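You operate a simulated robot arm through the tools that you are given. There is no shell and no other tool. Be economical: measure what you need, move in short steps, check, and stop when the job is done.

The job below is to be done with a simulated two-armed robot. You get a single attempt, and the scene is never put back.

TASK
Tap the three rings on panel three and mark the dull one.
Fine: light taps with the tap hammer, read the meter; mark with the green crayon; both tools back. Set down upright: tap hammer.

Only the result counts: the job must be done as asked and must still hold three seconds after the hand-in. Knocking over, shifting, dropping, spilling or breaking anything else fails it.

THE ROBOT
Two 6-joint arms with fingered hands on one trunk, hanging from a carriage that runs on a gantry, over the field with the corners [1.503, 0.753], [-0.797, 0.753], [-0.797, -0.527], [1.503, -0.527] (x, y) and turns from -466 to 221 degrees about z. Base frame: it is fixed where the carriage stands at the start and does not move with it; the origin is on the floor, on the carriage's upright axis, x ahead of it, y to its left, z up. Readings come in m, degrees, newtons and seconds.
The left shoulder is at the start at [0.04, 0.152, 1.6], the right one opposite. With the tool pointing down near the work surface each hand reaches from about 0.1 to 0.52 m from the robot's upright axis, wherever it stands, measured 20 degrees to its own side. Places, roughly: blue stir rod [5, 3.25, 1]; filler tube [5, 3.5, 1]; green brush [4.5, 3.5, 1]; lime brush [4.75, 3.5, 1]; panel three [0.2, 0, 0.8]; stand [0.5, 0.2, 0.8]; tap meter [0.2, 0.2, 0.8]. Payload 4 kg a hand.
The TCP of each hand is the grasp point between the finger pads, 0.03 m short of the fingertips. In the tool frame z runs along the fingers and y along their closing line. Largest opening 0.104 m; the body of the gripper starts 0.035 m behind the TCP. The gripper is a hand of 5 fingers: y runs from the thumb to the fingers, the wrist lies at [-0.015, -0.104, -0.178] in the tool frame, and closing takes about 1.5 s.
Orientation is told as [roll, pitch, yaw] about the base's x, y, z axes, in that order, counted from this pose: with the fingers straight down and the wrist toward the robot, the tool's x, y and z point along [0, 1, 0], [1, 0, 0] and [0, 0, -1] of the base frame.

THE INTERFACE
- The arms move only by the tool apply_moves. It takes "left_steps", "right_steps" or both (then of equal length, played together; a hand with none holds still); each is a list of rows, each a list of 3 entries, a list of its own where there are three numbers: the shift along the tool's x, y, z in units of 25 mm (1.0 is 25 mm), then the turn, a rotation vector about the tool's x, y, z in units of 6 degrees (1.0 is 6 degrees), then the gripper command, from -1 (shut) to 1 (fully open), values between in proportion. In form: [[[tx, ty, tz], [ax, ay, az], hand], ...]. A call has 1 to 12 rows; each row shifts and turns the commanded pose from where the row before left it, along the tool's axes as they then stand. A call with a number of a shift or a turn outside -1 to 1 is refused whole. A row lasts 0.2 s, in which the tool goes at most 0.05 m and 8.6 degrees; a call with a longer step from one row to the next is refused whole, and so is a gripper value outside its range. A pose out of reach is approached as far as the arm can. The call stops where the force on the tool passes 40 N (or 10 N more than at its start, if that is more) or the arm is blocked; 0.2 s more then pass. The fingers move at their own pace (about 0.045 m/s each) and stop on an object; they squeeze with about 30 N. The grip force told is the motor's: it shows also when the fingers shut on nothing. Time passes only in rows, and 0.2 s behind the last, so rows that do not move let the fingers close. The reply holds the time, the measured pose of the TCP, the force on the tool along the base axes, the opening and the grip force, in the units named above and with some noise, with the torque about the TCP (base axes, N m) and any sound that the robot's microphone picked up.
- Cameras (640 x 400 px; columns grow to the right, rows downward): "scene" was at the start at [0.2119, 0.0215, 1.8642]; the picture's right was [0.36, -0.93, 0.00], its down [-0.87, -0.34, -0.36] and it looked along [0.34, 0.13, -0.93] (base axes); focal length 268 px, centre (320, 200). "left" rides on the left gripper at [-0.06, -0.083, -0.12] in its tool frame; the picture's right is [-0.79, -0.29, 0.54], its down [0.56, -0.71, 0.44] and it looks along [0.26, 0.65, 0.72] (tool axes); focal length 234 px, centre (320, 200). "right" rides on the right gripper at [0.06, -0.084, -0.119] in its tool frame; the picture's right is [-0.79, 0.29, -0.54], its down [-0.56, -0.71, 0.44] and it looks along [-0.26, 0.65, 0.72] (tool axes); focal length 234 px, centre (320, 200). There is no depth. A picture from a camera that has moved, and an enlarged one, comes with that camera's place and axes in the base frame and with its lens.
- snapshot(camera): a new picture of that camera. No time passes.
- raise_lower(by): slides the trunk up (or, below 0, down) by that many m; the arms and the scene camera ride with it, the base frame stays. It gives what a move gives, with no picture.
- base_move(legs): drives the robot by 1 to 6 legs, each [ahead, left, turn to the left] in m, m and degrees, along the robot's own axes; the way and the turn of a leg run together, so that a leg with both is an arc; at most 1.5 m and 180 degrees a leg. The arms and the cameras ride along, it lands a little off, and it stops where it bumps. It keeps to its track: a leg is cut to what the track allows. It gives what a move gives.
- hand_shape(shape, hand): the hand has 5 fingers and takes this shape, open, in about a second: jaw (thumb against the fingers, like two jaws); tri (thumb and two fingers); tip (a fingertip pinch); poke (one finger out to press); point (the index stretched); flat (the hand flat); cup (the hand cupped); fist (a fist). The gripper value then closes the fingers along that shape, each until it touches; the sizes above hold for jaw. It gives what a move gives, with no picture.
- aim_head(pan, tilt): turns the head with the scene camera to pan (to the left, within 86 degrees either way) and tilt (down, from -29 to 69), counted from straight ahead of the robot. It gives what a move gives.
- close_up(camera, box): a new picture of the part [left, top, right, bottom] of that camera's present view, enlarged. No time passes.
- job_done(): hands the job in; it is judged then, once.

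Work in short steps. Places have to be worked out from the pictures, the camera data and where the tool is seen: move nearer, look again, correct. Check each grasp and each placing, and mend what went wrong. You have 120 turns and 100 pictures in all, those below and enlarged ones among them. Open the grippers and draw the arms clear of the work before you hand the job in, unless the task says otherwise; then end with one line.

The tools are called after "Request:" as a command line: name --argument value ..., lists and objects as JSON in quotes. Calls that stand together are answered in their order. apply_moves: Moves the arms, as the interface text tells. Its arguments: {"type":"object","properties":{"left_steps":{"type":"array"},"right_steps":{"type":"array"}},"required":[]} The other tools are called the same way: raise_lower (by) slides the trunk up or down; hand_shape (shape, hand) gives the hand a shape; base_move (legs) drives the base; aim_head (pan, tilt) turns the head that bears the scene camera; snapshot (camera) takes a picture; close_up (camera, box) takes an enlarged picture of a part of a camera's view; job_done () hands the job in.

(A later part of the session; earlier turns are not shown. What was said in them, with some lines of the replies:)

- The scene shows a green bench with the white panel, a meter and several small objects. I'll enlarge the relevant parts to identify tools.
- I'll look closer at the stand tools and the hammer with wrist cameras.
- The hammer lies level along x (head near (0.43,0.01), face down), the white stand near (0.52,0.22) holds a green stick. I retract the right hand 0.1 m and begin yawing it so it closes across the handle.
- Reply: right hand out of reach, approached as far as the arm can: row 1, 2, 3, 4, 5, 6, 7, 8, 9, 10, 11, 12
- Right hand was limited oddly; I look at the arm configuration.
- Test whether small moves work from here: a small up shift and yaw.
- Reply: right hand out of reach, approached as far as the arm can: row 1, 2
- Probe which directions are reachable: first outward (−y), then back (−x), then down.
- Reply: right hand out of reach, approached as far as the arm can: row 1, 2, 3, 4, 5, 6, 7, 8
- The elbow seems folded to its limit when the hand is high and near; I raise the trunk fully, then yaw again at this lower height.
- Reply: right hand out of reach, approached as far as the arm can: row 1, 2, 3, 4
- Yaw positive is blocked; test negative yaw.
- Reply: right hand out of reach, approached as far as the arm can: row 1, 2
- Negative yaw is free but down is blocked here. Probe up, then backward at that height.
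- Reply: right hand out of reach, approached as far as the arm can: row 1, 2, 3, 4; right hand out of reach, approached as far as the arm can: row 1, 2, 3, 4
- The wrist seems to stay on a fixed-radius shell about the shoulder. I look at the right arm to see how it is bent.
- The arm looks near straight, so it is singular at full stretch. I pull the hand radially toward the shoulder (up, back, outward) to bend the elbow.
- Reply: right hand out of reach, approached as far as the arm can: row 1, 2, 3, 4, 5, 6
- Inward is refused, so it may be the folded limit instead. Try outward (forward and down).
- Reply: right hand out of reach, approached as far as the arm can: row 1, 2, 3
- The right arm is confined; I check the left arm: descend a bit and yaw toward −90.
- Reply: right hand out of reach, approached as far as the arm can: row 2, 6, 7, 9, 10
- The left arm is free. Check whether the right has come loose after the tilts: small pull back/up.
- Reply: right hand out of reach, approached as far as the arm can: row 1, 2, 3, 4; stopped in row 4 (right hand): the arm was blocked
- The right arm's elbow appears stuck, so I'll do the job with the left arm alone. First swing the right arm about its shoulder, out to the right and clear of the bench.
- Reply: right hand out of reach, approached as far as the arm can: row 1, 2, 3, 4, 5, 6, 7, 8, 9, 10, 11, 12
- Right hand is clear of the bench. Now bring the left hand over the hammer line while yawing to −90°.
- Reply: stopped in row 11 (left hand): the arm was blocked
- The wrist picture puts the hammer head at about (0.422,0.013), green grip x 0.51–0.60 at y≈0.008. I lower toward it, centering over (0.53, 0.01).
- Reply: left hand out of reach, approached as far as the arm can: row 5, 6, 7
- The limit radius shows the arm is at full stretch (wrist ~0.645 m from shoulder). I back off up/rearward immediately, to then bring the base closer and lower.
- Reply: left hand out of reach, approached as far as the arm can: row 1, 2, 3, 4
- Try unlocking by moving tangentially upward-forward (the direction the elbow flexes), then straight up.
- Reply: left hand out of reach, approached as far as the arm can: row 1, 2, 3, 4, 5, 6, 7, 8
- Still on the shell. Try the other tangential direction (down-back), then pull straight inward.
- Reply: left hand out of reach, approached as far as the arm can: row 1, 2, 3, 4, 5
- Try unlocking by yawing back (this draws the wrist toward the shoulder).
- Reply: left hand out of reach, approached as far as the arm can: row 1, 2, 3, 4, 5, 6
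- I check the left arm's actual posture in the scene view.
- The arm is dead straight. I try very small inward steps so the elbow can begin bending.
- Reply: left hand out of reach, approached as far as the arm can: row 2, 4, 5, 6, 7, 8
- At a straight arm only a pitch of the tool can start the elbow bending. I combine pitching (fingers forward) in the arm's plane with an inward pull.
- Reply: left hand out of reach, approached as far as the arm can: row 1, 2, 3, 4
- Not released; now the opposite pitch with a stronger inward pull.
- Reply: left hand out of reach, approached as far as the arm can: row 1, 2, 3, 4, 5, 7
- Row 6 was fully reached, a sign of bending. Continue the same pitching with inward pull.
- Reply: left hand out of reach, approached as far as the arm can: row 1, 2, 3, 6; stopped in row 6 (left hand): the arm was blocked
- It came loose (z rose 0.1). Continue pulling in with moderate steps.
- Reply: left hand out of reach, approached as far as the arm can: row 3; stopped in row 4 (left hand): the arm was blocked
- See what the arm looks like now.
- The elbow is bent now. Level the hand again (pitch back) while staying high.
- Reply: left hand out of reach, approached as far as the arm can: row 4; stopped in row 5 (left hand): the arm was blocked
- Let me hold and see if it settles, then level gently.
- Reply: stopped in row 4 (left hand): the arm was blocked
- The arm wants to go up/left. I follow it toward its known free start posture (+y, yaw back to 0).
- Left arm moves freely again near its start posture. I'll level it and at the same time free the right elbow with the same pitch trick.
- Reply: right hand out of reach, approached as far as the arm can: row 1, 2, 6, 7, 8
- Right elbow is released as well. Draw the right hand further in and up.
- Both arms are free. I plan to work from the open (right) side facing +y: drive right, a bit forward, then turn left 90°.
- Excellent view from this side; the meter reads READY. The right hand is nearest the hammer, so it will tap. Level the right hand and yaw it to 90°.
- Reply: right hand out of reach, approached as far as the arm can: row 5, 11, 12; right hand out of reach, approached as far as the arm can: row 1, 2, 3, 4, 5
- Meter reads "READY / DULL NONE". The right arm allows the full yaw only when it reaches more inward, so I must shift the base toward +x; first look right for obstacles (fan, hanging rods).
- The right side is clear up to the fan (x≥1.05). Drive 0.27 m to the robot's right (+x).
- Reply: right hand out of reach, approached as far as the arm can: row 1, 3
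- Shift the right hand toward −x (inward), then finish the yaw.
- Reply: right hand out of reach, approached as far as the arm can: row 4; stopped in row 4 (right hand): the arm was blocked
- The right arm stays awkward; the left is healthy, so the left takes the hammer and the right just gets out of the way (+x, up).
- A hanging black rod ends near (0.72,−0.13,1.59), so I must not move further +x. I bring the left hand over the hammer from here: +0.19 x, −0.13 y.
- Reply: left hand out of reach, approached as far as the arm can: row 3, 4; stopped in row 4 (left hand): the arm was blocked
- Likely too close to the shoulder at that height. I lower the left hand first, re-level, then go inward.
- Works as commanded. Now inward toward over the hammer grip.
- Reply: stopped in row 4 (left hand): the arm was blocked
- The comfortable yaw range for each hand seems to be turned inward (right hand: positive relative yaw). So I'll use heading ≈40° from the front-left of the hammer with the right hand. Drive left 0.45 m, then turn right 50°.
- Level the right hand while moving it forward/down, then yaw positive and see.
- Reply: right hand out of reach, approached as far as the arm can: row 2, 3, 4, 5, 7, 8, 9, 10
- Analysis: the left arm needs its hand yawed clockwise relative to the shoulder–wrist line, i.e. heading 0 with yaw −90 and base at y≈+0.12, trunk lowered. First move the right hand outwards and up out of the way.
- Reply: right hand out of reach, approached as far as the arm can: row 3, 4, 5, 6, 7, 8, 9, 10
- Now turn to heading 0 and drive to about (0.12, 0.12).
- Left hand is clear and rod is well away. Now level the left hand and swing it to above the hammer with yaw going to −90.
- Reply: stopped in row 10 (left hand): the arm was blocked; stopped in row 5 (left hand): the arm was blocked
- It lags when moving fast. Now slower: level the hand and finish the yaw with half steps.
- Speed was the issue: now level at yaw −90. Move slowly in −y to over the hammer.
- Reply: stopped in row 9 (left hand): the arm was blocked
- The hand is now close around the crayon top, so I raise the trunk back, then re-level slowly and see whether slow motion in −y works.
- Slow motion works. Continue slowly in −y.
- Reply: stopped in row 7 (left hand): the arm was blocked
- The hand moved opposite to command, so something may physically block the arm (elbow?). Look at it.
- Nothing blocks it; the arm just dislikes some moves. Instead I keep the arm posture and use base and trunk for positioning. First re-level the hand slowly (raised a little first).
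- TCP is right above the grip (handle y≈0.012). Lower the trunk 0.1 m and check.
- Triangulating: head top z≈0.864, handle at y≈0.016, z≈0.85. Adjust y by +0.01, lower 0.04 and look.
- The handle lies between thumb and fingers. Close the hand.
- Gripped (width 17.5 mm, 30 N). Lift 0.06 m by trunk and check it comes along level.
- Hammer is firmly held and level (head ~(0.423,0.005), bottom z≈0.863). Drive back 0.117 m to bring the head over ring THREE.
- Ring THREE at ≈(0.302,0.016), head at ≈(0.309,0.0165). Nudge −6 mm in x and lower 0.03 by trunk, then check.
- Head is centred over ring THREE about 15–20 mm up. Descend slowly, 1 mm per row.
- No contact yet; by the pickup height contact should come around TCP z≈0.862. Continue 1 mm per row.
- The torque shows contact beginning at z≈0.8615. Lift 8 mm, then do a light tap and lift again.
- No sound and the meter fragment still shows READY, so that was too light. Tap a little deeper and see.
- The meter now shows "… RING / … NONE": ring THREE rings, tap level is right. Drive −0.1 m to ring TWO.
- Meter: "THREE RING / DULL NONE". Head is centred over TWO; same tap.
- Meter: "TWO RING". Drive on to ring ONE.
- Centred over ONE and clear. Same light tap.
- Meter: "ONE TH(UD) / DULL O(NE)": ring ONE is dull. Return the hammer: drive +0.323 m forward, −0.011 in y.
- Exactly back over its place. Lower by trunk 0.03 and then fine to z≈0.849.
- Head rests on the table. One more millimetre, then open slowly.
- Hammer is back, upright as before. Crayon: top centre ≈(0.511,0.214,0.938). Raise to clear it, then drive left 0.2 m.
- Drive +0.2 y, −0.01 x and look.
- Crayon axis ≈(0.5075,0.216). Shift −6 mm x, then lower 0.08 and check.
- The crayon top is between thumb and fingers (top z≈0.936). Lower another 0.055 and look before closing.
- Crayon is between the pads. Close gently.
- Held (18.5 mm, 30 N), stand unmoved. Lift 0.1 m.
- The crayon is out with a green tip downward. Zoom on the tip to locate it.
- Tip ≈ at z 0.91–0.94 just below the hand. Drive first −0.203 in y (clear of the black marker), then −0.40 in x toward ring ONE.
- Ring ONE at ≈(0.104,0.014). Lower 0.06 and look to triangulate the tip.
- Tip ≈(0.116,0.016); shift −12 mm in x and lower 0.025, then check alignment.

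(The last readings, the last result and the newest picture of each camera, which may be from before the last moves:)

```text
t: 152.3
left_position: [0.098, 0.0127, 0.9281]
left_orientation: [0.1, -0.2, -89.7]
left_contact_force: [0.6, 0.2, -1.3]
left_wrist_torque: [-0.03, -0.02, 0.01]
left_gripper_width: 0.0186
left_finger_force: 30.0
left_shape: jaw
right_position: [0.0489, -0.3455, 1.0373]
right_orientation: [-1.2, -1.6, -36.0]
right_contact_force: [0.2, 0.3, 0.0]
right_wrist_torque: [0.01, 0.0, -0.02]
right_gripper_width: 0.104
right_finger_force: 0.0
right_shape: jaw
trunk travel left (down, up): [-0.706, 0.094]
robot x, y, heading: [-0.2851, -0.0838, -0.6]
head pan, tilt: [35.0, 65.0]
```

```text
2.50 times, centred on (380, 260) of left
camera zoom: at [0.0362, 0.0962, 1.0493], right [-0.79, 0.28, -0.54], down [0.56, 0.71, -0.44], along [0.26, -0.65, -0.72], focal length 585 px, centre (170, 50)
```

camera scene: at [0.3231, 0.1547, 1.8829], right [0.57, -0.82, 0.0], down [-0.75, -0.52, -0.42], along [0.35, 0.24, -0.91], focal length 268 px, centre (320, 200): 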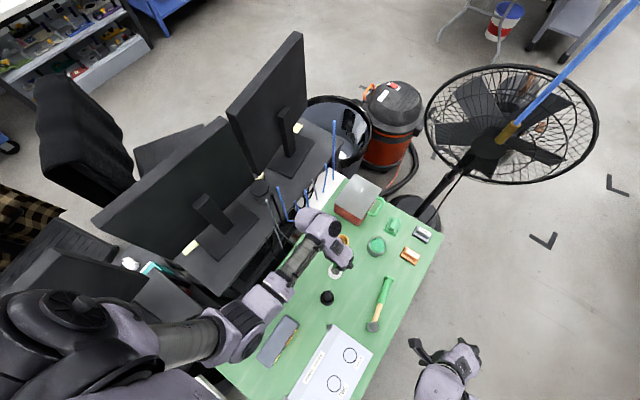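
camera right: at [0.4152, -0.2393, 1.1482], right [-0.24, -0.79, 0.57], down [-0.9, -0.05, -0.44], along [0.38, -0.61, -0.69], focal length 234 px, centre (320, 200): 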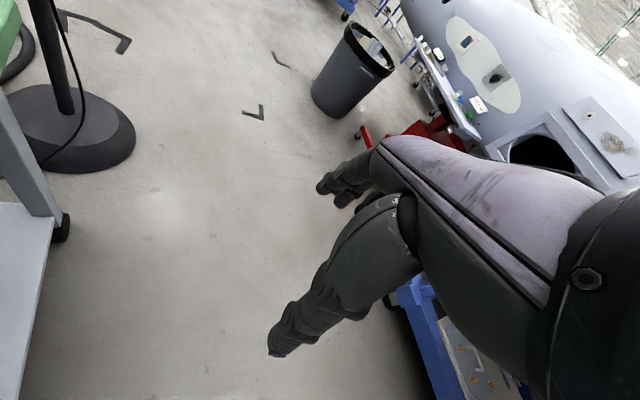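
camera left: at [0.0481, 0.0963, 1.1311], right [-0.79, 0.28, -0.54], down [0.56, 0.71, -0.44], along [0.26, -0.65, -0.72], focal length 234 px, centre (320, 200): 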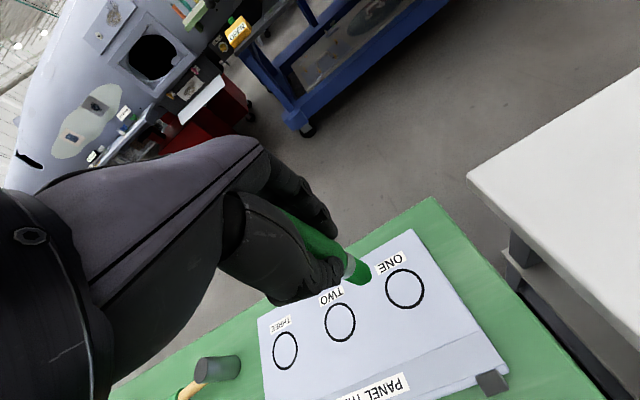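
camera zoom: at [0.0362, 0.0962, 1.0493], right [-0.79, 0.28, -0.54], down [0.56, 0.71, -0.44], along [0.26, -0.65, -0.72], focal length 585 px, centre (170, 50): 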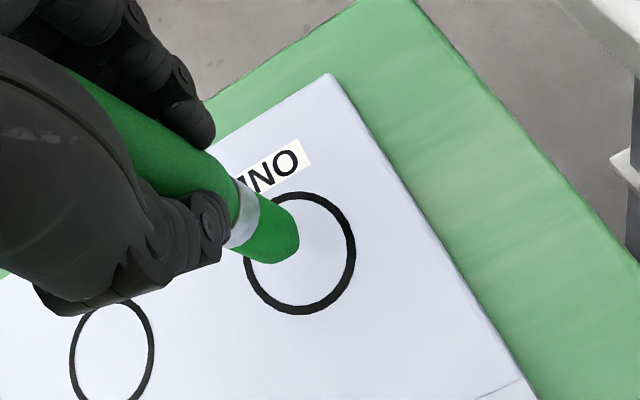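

Alignment will be nearly centred at contact. Descend slowly, 1 mm per row.

Request:
apply_moves --left_steps '[[[0, 0, 0.08], [0, 0, 0], -1], [[0, 0, 0.08], [0, 0, 0], -1], [[0, 0, 0.08], [0, 0, 0], -1], [[0, 0, 0.04], [0, 0, 0], -1], [[0, 0, 0.04], [0, 0, 0], -1], [[0, 0, 0.04], [0, 0, 0], -1], [[0, 0, 0.04], [0, 0, 0], -1], [[0, 0, 0.04], [0, 0, 0], -1]]'

Request:
close_up --camera "left" --box '[280, 180, 480, 340]'

```text
t: 154.1
left_position: [0.0971, 0.0124, 0.9181]
left_orientation: [0.0, -0.2, -89.7]
left_contact_force: [0.2, 0.4, -1.0]
left_wrist_torque: [0.0, 0.02, 0.02]
left_gripper_width: 0.0188
left_finger_force: 29.7
left_shape: jaw
right_position: [0.0484, -0.3453, 1.0387]
right_orientation: [-1.4, -1.6, -36.1]
right_contact_force: [-0.2, 0.4, -0.2]
right_wrist_torque: [-0.01, -0.01, -0.01]
right_gripper_width: 0.1041
right_finger_force: 0.0
right_shape: jaw
trunk travel left (down, up): [-0.706, 0.094]
robot x, y, heading: [-0.2858, -0.0842, -0.6]
head pan, tilt: [35.0, 65.0]
```

```text
2.50 times, centred on (380, 260) of left
camera zoom: at [0.0361, 0.0962, 1.0384], right [-0.79, 0.28, -0.54], down [0.56, 0.71, -0.44], along [0.26, -0.65, -0.72], focal length 585 px, centre (170, 50)
```

zoom: 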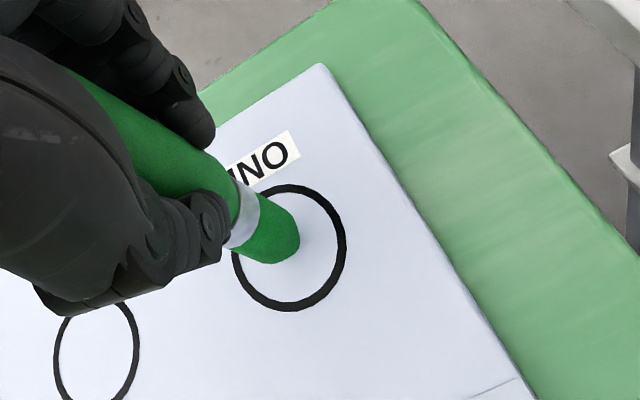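

Nearly touching and centred. Continue down 1 mm per row.

Request:
apply_moves --left_steps '[[[0, 0, 0.04], [0, 0, 0], -1], [[0, 0, 0.04], [0, 0, 0], -1], [[0, 0, 0.04], [0, 0, 0], -1], [[0, 0, 0.04], [0, 0, 0], -1], [[0, 0, 0.04], [0, 0, 0], -1]]'

```text
t: 155.3
left_position: [0.099, 0.0119, 0.9154]
left_orientation: [0.3, -0.3, -89.8]
left_contact_force: [-3.4, 0.5, 27.7]
left_wrist_torque: [-0.06, 0.08, -0.02]
left_gripper_width: 0.0201
left_finger_force: 29.9
left_shape: jaw
right_position: [0.0497, -0.3442, 1.0386]
right_orientation: [-1.4, -1.6, -36.0]
right_contact_force: [0.0, 0.4, -0.7]
right_wrist_torque: [0.01, -0.04, 0.0]
right_gripper_width: 0.1043
right_finger_force: 0.1
right_shape: jaw
trunk travel left (down, up): [-0.706, 0.094]
robot x, y, heading: [-0.288, -0.082, -0.3]
head pan, tilt: [35.0, 65.0]
```

Firm contact (28 N). Ease off slightly and make a short stroke inside the ring, then lift.

Request:
apply_moves --left_steps '[[[0, 0, -0.06], [0, 0, 0], -1], [[0.1, 0, 0], [0, 0, 0], -1], [[0.1, 0, 0], [0, 0, 0], -1], [[-0.1, 0, 0], [0, 0, 0], -1], [[-0.1, 0, 0], [0, 0, 0], -1], [[-0.1, 0, 0], [0, 0, 0], -1], [[-0.1, 0, 0], [0, 0, 0], -1], [[0.1, 0, 0], [0, 0, 0], -1], [[0.1, 0, 0], [0, 0, 0], -1]]'

Request:
apply_moves --left_steps '[[[0, 0, -0.2], [0, 0, 0], -1], [[0, 0, -0.3], [0, 0, 0], -1], [[0, 0, -0.4], [0, 0, 0], -1], [[0, 0, -0.4], [0, 0, 0], -1], [[0, 0, 0], [0, 0, 0], -1]]'

Request:
close_up --camera "left" --box '[280, 180, 480, 340]'

```text
t: 157.3
left_position: [0.0974, 0.0127, 0.9154]
left_orientation: [0.0, -0.3, -89.8]
left_contact_force: [-2.7, 0.9, 20.9]
left_wrist_torque: [-0.07, 0.02, 0.01]
left_gripper_width: 0.0201
left_finger_force: 29.8
left_shape: jaw
right_position: [0.0493, -0.3444, 1.0378]
right_orientation: [-1.3, -1.6, -36.0]
right_contact_force: [-0.1, -0.1, -0.5]
right_wrist_torque: [0.0, -0.02, -0.01]
right_gripper_width: 0.1038
right_finger_force: 0.0
right_shape: jaw
trunk travel left (down, up): [-0.706, 0.094]
robot x, y, heading: [-0.2813, -0.0833, -0.5]
head pan, tilt: [35.0, 65.0]
```

```text
t: 158.5
left_position: [0.0971, 0.0121, 0.9476]
left_orientation: [-0.2, -0.2, -89.8]
left_contact_force: [0.2, 0.3, -2.1]
left_wrist_torque: [-0.03, 0.01, -0.02]
left_gripper_width: 0.0195
left_finger_force: 29.8
left_shape: jaw
right_position: [0.0479, -0.3452, 1.0382]
right_orientation: [-1.3, -1.6, -36.0]
right_contact_force: [1.1, -0.1, -0.2]
right_wrist_torque: [0.01, 0.01, -0.01]
right_gripper_width: 0.104
right_finger_force: 0.1
right_shape: jaw
trunk travel left (down, up): [-0.706, 0.094]
robot x, y, heading: [-0.2829, -0.083, -0.4]
head pan, tilt: [35.0, 65.0]
```

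```text
2.50 times, centred on (380, 260) of left
camera zoom: at [0.036, 0.0965, 1.0673], right [-0.79, 0.28, -0.54], down [0.56, 0.71, -0.44], along [0.26, -0.65, -0.72], focal length 585 px, centre (170, 50)
```

zoom: 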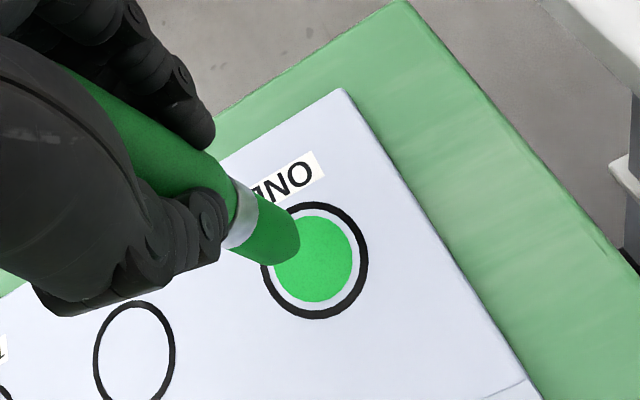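

Ring ONE is marked green. Raise, drive +0.41 x, then +0.2025 y back over the white stand.

Request:
raise_lower --by 0.065

Request:
base_move --legs '[[0.41, 0, 0], [0, 0.2025, 0]]'

Request:
close_up --camera "left" --box '[280, 200, 440, 330]'

```text
t: 159.6
left_position: [0.0965, 0.0124, 1.0109]
left_orientation: [0.0, -0.2, -89.8]
left_contact_force: [-1.1, -1.2, -1.8]
left_wrist_torque: [0.0, 0.02, -0.01]
left_gripper_width: 0.0195
left_finger_force: 30.0
left_shape: jaw
right_position: [0.0484, -0.3444, 1.1029]
right_orientation: [-1.2, -1.7, -36.0]
right_contact_force: [-0.3, 0.7, -0.5]
right_wrist_torque: [0.02, 0.02, -0.02]
right_gripper_width: 0.1039
right_finger_force: 0.0
right_shape: jaw
trunk travel left (down, up): [-0.771, 0.029]
robot x, y, heading: [-0.2853, -0.0816, -0.4]
head pan, tilt: [35.0, 65.0]
```

```text
t: 163.3
left_position: [0.5044, 0.2121, 1.0126]
left_orientation: [-0.1, -0.2, -89.8]
left_contact_force: [-0.1, -0.5, -0.7]
left_wrist_torque: [0.01, 0.05, 0.0]
left_gripper_width: 0.0194
left_finger_force: 29.5
left_shape: jaw
right_position: [0.4575, -0.1459, 1.1024]
right_orientation: [-1.2, -1.6, -35.8]
right_contact_force: [-0.1, -0.2, 0.0]
right_wrist_torque: [0.02, -0.01, 0.02]
right_gripper_width: 0.1038
right_finger_force: 0.0
right_shape: jaw
trunk travel left (down, up): [-0.771, 0.029]
robot x, y, heading: [0.1207, 0.1155, -0.2]
head pan, tilt: [35.0, 65.0]
```

```text
3.08 times, centred on (360, 265) of left
camera zoom: at [0.4438, 0.2958, 1.1323], right [-0.79, 0.28, -0.54], down [0.55, 0.71, -0.44], along [0.26, -0.65, -0.72], focal length 720 px, centre (197, 0)
```

zoom: 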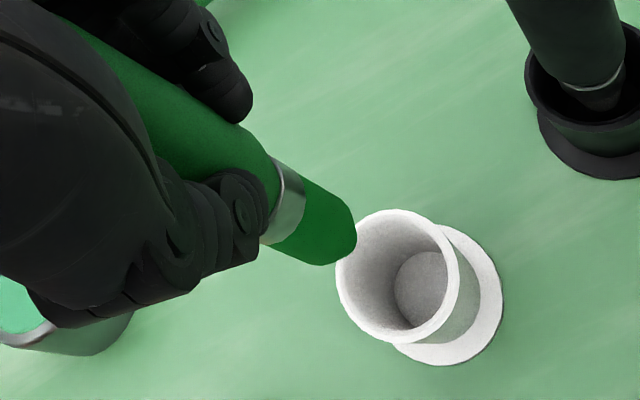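

Only ~3 mm off from the lift position. Correct by +2.5 mm in x and y, then lower halfway and check.

Request:
apply_moves --left_steps '[[[0.1, -0.11, 0], [0, 0, 0], -1], [[0, 0, 0], [0, 0, 0], -1]]'

Request:
raise_lower --by -0.05

Request:
close_up --camera "left" --box '[280, 200, 440, 330]'

```text
t: 163.9
left_position: [0.5075, 0.2144, 1.0112]
left_orientation: [0.0, -0.3, -89.8]
left_contact_force: [-0.4, -1.0, -2.0]
left_wrist_torque: [0.01, 0.02, -0.02]
left_gripper_width: 0.0193
left_finger_force: 30.1
left_shape: jaw
right_position: [0.4566, -0.1466, 1.1022]
right_orientation: [-1.3, -1.5, -35.9]
right_contact_force: [0.3, -0.1, 0.0]
right_wrist_torque: [0.03, -0.01, 0.0]
right_gripper_width: 0.104
right_finger_force: 0.0
right_shape: jaw
trunk travel left (down, up): [-0.771, 0.029]
robot x, y, heading: [0.12, 0.114, -0.2]
head pan, tilt: [35.0, 65.0]
```

```text
t: 164.8
left_position: [0.508, 0.2147, 0.9619]
left_orientation: [0.0, -0.3, -89.6]
left_contact_force: [-0.2, 0.8, -1.9]
left_wrist_torque: [0.03, 0.02, 0.02]
left_gripper_width: 0.0194
left_finger_force: 29.9
left_shape: jaw
right_position: [0.4579, -0.1458, 1.0523]
right_orientation: [-1.2, -1.6, -35.8]
right_contact_force: [-0.2, 0.0, -0.1]
right_wrist_torque: [0.0, 0.0, -0.02]
right_gripper_width: 0.1041
right_finger_force: 0.0
right_shape: jaw
trunk travel left (down, up): [-0.721, 0.079]
robot x, y, heading: [0.1167, 0.1145, -0.3]
head pan, tilt: [35.0, 65.0]
```

```text
3.08 times, centred on (360, 265) of left
camera zoom: at [0.4465, 0.2984, 1.0821], right [-0.79, 0.28, -0.54], down [0.55, 0.71, -0.44], along [0.26, -0.65, -0.72], focal length 720 px, centre (197, 0)
```

zoom: 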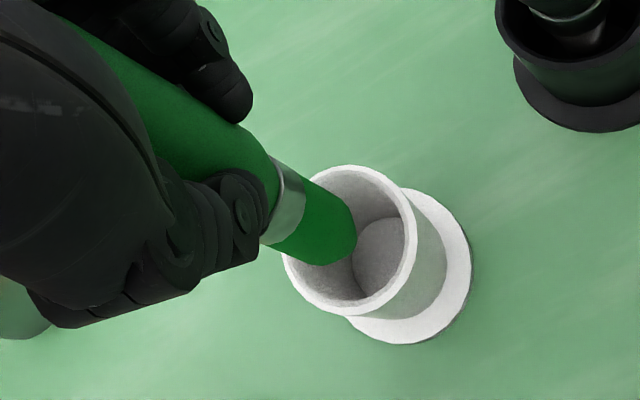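

Going in well. Lower 0.03 more.

Request:
raise_lower --by -0.03

Request:
close_up --camera "left" --box '[280, 200, 440, 330]'

```text
t: 165.6
left_position: [0.5073, 0.2141, 0.9325]
left_orientation: [0.0, -0.2, -89.7]
left_contact_force: [0.4, -0.8, -1.6]
left_wrist_torque: [0.02, 0.0, -0.03]
left_gripper_width: 0.0198
left_finger_force: 30.0
left_shape: jaw
right_position: [0.4577, -0.1459, 1.0222]
right_orientation: [-1.3, -1.6, -35.8]
right_contact_force: [-0.5, -0.4, 0.0]
right_wrist_torque: [-0.02, 0.02, 0.01]
right_gripper_width: 0.1041
right_finger_force: 0.2
right_shape: jaw
trunk travel left (down, up): [-0.691, 0.109]
robot x, y, heading: [0.1239, 0.1129, -0.4]
head pan, tilt: [35.0, 65.0]
```

```text
3.08 times, centred on (360, 265) of left
camera zoom: at [0.4465, 0.2984, 1.0521], right [-0.79, 0.28, -0.54], down [0.55, 0.71, -0.44], along [0.26, -0.65, -0.72], focal length 720 px, centre (197, 0)
```

zoom: 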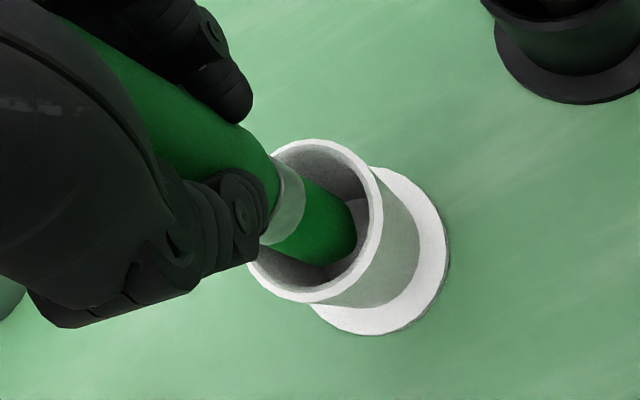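

Inside the cup, centred, no contact. Lower to about 0.914 and then in millimetres.

Request:
raise_lower --by -0.017

Request:
apply_moves --left_steps '[[[0, 0, 0.04], [0, 0, 0], -1], [[0, 0, 0.04], [0, 0, 0], -1], [[0, 0, 0.04], [0, 0, 0], -1]]'

```text
t: 166.2
left_position: [0.5066, 0.2148, 0.9136]
left_orientation: [0.0, -0.2, -89.7]
left_contact_force: [-1.0, -0.5, -1.6]
left_wrist_torque: [0.0, 0.01, -0.01]
left_gripper_width: 0.0194
left_finger_force: 29.5
left_shape: jaw
right_position: [0.4563, -0.1462, 1.0054]
right_orientation: [-1.3, -1.7, -35.8]
right_contact_force: [-0.6, 0.1, 0.8]
right_wrist_torque: [-0.01, -0.01, 0.0]
right_gripper_width: 0.104
right_finger_force: 0.1
right_shape: jaw
trunk travel left (down, up): [-0.674, 0.126]
robot x, y, heading: [0.1228, 0.1144, -0.3]
head pan, tilt: [35.0, 65.0]
```

```text
t: 167.0
left_position: [0.5072, 0.2137, 0.9117]
left_orientation: [0.0, -0.2, -89.6]
left_contact_force: [0.3, 0.8, -0.7]
left_wrist_torque: [-0.01, 0.0, 0.01]
left_gripper_width: 0.0197
left_finger_force: 30.1
left_shape: jaw
right_position: [0.4573, -0.1467, 1.0057]
right_orientation: [-1.3, -1.6, -35.8]
right_contact_force: [0.1, 0.8, 0.3]
right_wrist_torque: [0.02, -0.01, 0.01]
right_gripper_width: 0.1038
right_finger_force: 0.1
right_shape: jaw
trunk travel left (down, up): [-0.674, 0.126]
robot x, y, heading: [0.1201, 0.1174, -0.4]
head pan, tilt: [35.0, 65.0]
```

Almost seated; one more millimetre and then open slowly.

Request:
apply_moves --left_steps '[[[0, 0, 0.04], [0, 0, 0], -1], [[0, 0, 0], [0, 0, 0], -0.8], [[0, 0, 0], [0, 0, 0], -0.65], [[0, 0, 0], [0, 0, 0], -0.5], [[0, 0, 0], [0, 0, 0], -0.3], [[0, 0, 0], [0, 0, 0], 0], [[0, 0, 0], [0, 0, 0], 0.4], [[0, 0, 0], [0, 0, 0], 0.8], [[0, 0, 0], [0, 0, 0], 1], [[0, 0, 0], [0, 0, 0], 1], [[0, 0, 0], [0, 0, 0], 1], [[0, 0, 0], [0, 0, 0], 1]]'

Request:
snapshot --camera "left"

```text
t: 169.6
left_position: [0.5061, 0.2149, 0.9107]
left_orientation: [0.1, -0.2, -89.7]
left_contact_force: [-0.3, -0.5, -0.1]
left_wrist_torque: [0.04, -0.02, 0.03]
left_gripper_width: 0.1038
left_finger_force: 0.0
left_shape: jaw
right_position: [0.4561, -0.1462, 1.005]
right_orientation: [-1.3, -1.6, -35.9]
right_contact_force: [0.3, -0.3, -0.3]
right_wrist_torque: [0.0, -0.02, -0.01]
right_gripper_width: 0.1041
right_finger_force: 0.0
right_shape: jaw
trunk travel left (down, up): [-0.674, 0.126]
robot x, y, heading: [0.119, 0.1163, -0.2]
head pan, tilt: [35.0, 65.0]
```

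```text
34 pictures are left
camera left: at [0.4466, 0.2982, 1.0309], right [-0.79, 0.28, -0.54], down [0.55, 0.71, -0.44], along [0.26, -0.65, -0.72], focal length 234 px, centre (320, 200)
```

left: 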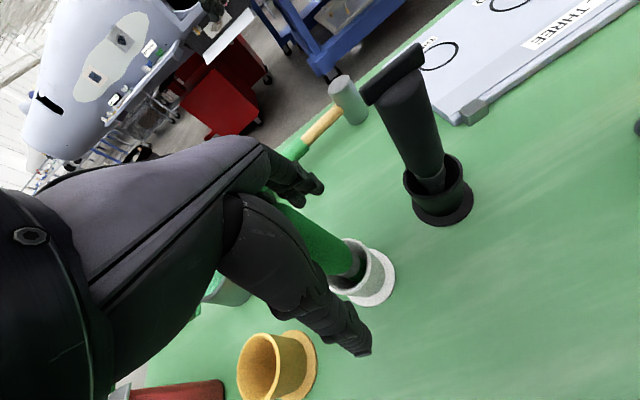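

Crayon stands in its cup just as before. Raise straight up, then back the base off to clear the work.

Request:
raise_lower --by 0.125

Request:
base_move --legs '[[0, -0.35, 0], [-0.15, 0, 0]]'

Request:
aim_head --pan 20 --tilt 55

Request:
snapshot --camera "scene"

```text
t: 171.2
left_position: [0.5079, 0.215, 1.0352]
left_orientation: [-0.1, -0.2, -89.7]
left_contact_force: [-0.2, -0.8, -1.0]
left_wrist_torque: [-0.04, 0.0, -0.02]
left_gripper_width: 0.1038
left_finger_force: 0.0
left_shape: jaw
right_position: [0.4567, -0.1466, 1.1298]
right_orientation: [-1.3, -1.7, -35.9]
right_contact_force: [0.0, 0.2, 0.0]
right_wrist_torque: [0.01, -0.02, 0.02]
right_gripper_width: 0.1041
right_finger_force: 0.0
right_shape: jaw
trunk travel left (down, up): [-0.799, 0.001]
robot x, y, heading: [0.1245, 0.1163, -0.3]
head pan, tilt: [35.0, 65.0]
```

```text
t: 174.4
left_position: [0.3562, -0.1342, 1.0357]
left_orientation: [-0.1, -0.1, -89.6]
left_contact_force: [0.0, 0.2, -0.8]
left_wrist_torque: [-0.02, 0.02, 0.01]
left_gripper_width: 0.1035
left_finger_force: 0.1
left_shape: jaw
right_position: [0.3067, -0.4947, 1.1306]
right_orientation: [-1.3, -1.5, -35.7]
right_contact_force: [0.5, 0.0, -1.0]
right_wrist_torque: [-0.01, 0.03, -0.03]
right_gripper_width: 0.1044
right_finger_force: 0.1
right_shape: jaw
trunk travel left (down, up): [-0.799, 0.001]
robot x, y, heading: [-0.0311, -0.237, -0.2]
head pan, tilt: [35.0, 65.0]
```

```text
t: 175.2
left_position: [0.3572, -0.1356, 1.0348]
left_orientation: [0.0, -0.2, -89.6]
left_contact_force: [0.3, 0.5, -0.1]
left_wrist_torque: [0.0, -0.02, -0.05]
left_gripper_width: 0.1037
left_finger_force: 0.1
left_shape: jaw
right_position: [0.3073, -0.4958, 1.1291]
right_orientation: [-1.4, -1.7, -35.8]
right_contact_force: [0.3, 0.0, 0.4]
right_wrist_torque: [0.0, -0.03, -0.01]
right_gripper_width: 0.1039
right_finger_force: 0.0
right_shape: jaw
trunk travel left (down, up): [-0.799, 0.001]
robot x, y, heading: [-0.0309, -0.233, 0.3]
head pan, tilt: [20.0, 55.0]
```

```text
33 pictures are left
camera scene: at [0.1993, -0.2086, 1.9056], right [0.34, -0.94, 0.0], down [-0.77, -0.28, -0.57], along [0.54, 0.2, -0.82], focal length 268 px, centre (320, 200)
```

scene: 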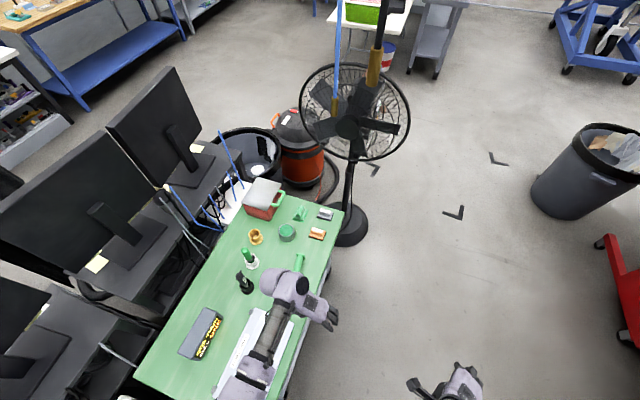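

Tools are in place; move the robot further off (right 0.28 m) and do a final check of the bench and meter.

Request:
base_move --legs '[[0, -0.28, 0]]'

Request:
aim_head --pan 55 --tilt 50

Request:
snapshot --camera "scene"

```text
t: 177.1
left_position: [0.3559, -0.4137, 1.0351]
left_orientation: [0.1, -0.2, -89.7]
left_contact_force: [-0.4, -0.2, 1.7]
left_wrist_torque: [0.03, 0.01, 0.04]
left_gripper_width: 0.1037
left_finger_force: 0.1
left_shape: jaw
right_position: [0.3058, -0.7762, 1.1291]
right_orientation: [-1.3, -1.6, -35.8]
right_contact_force: [0.0, -1.1, 0.1]
right_wrist_torque: [0.02, -0.01, 0.02]
right_gripper_width: 0.1038
right_finger_force: 0.1
right_shape: jaw
trunk travel left (down, up): [-0.799, 0.001]
robot x, y, heading: [-0.028, -0.515, -0.1]
head pan, tilt: [20.0, 55.0]
```

```text
t: 178.1
left_position: [0.3555, -0.4137, 1.0363]
left_orientation: [0.0, -0.1, -89.6]
left_contact_force: [-0.4, -0.5, 0.0]
left_wrist_torque: [-0.03, 0.01, 0.01]
left_gripper_width: 0.104
left_finger_force: 0.0
left_shape: jaw
right_position: [0.3059, -0.7756, 1.1299]
right_orientation: [-1.3, -1.6, -35.8]
right_contact_force: [0.0, 0.1, 0.4]
right_wrist_torque: [-0.02, -0.01, -0.01]
right_gripper_width: 0.1044
right_finger_force: 0.1
right_shape: jaw
trunk travel left (down, up): [-0.799, 0.001]
robot x, y, heading: [-0.0289, -0.5091, -0.4]
head pan, tilt: [55.0, 50.0]
```

```text
32 pictures are left
camera scene: at [0.1752, -0.4502, 1.9121], right [0.82, -0.58, 0.0], down [-0.44, -0.63, -0.64], along [0.37, 0.53, -0.77], focal length 268 px, centre (320, 200)
```

scene: 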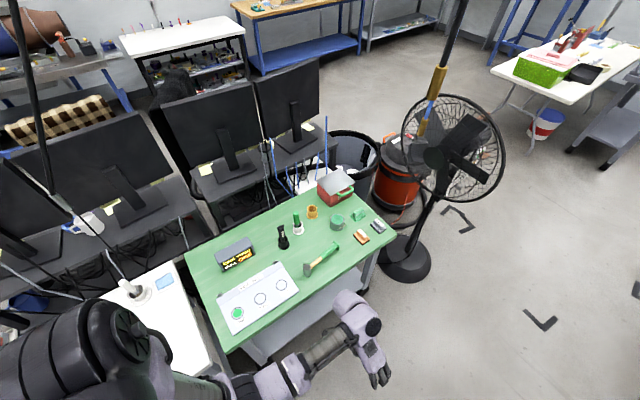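

Request:
close_up --camera "scene" --box '[180, 180, 400, 350]'

```text
2.35 times, centred on (290, 265) of scene
camera zoom: at [0.1752, -0.4502, 1.9121], right [0.82, -0.58, 0.0], down [-0.44, -0.63, -0.64], along [0.37, 0.53, -0.77], focal length 629 px, centre (391, 47)
```

zoom: 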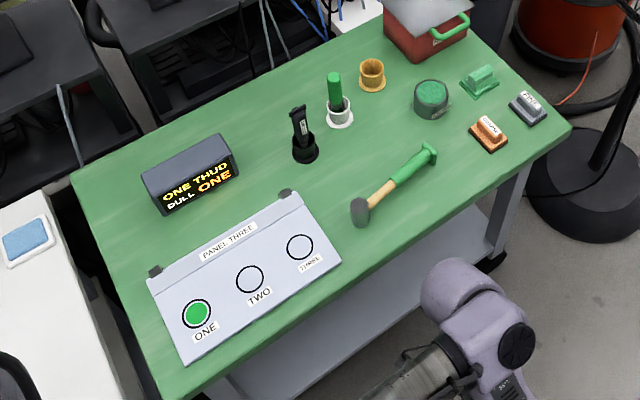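

The meter reads "ONE THUD / DULL ONE". Ring ONE is marked green, both tools are back in their places, the grippers are open and the arms are clear, so I hand the job in.

Request:
job_done

```text
The job is handed in.
```

I tapped all three rings: TWO and THREE rang and ONE read as a thud, so I marked ring ONE with the green crayon. The tap hammer is back where it was, upright, and the crayon is back in its stand.
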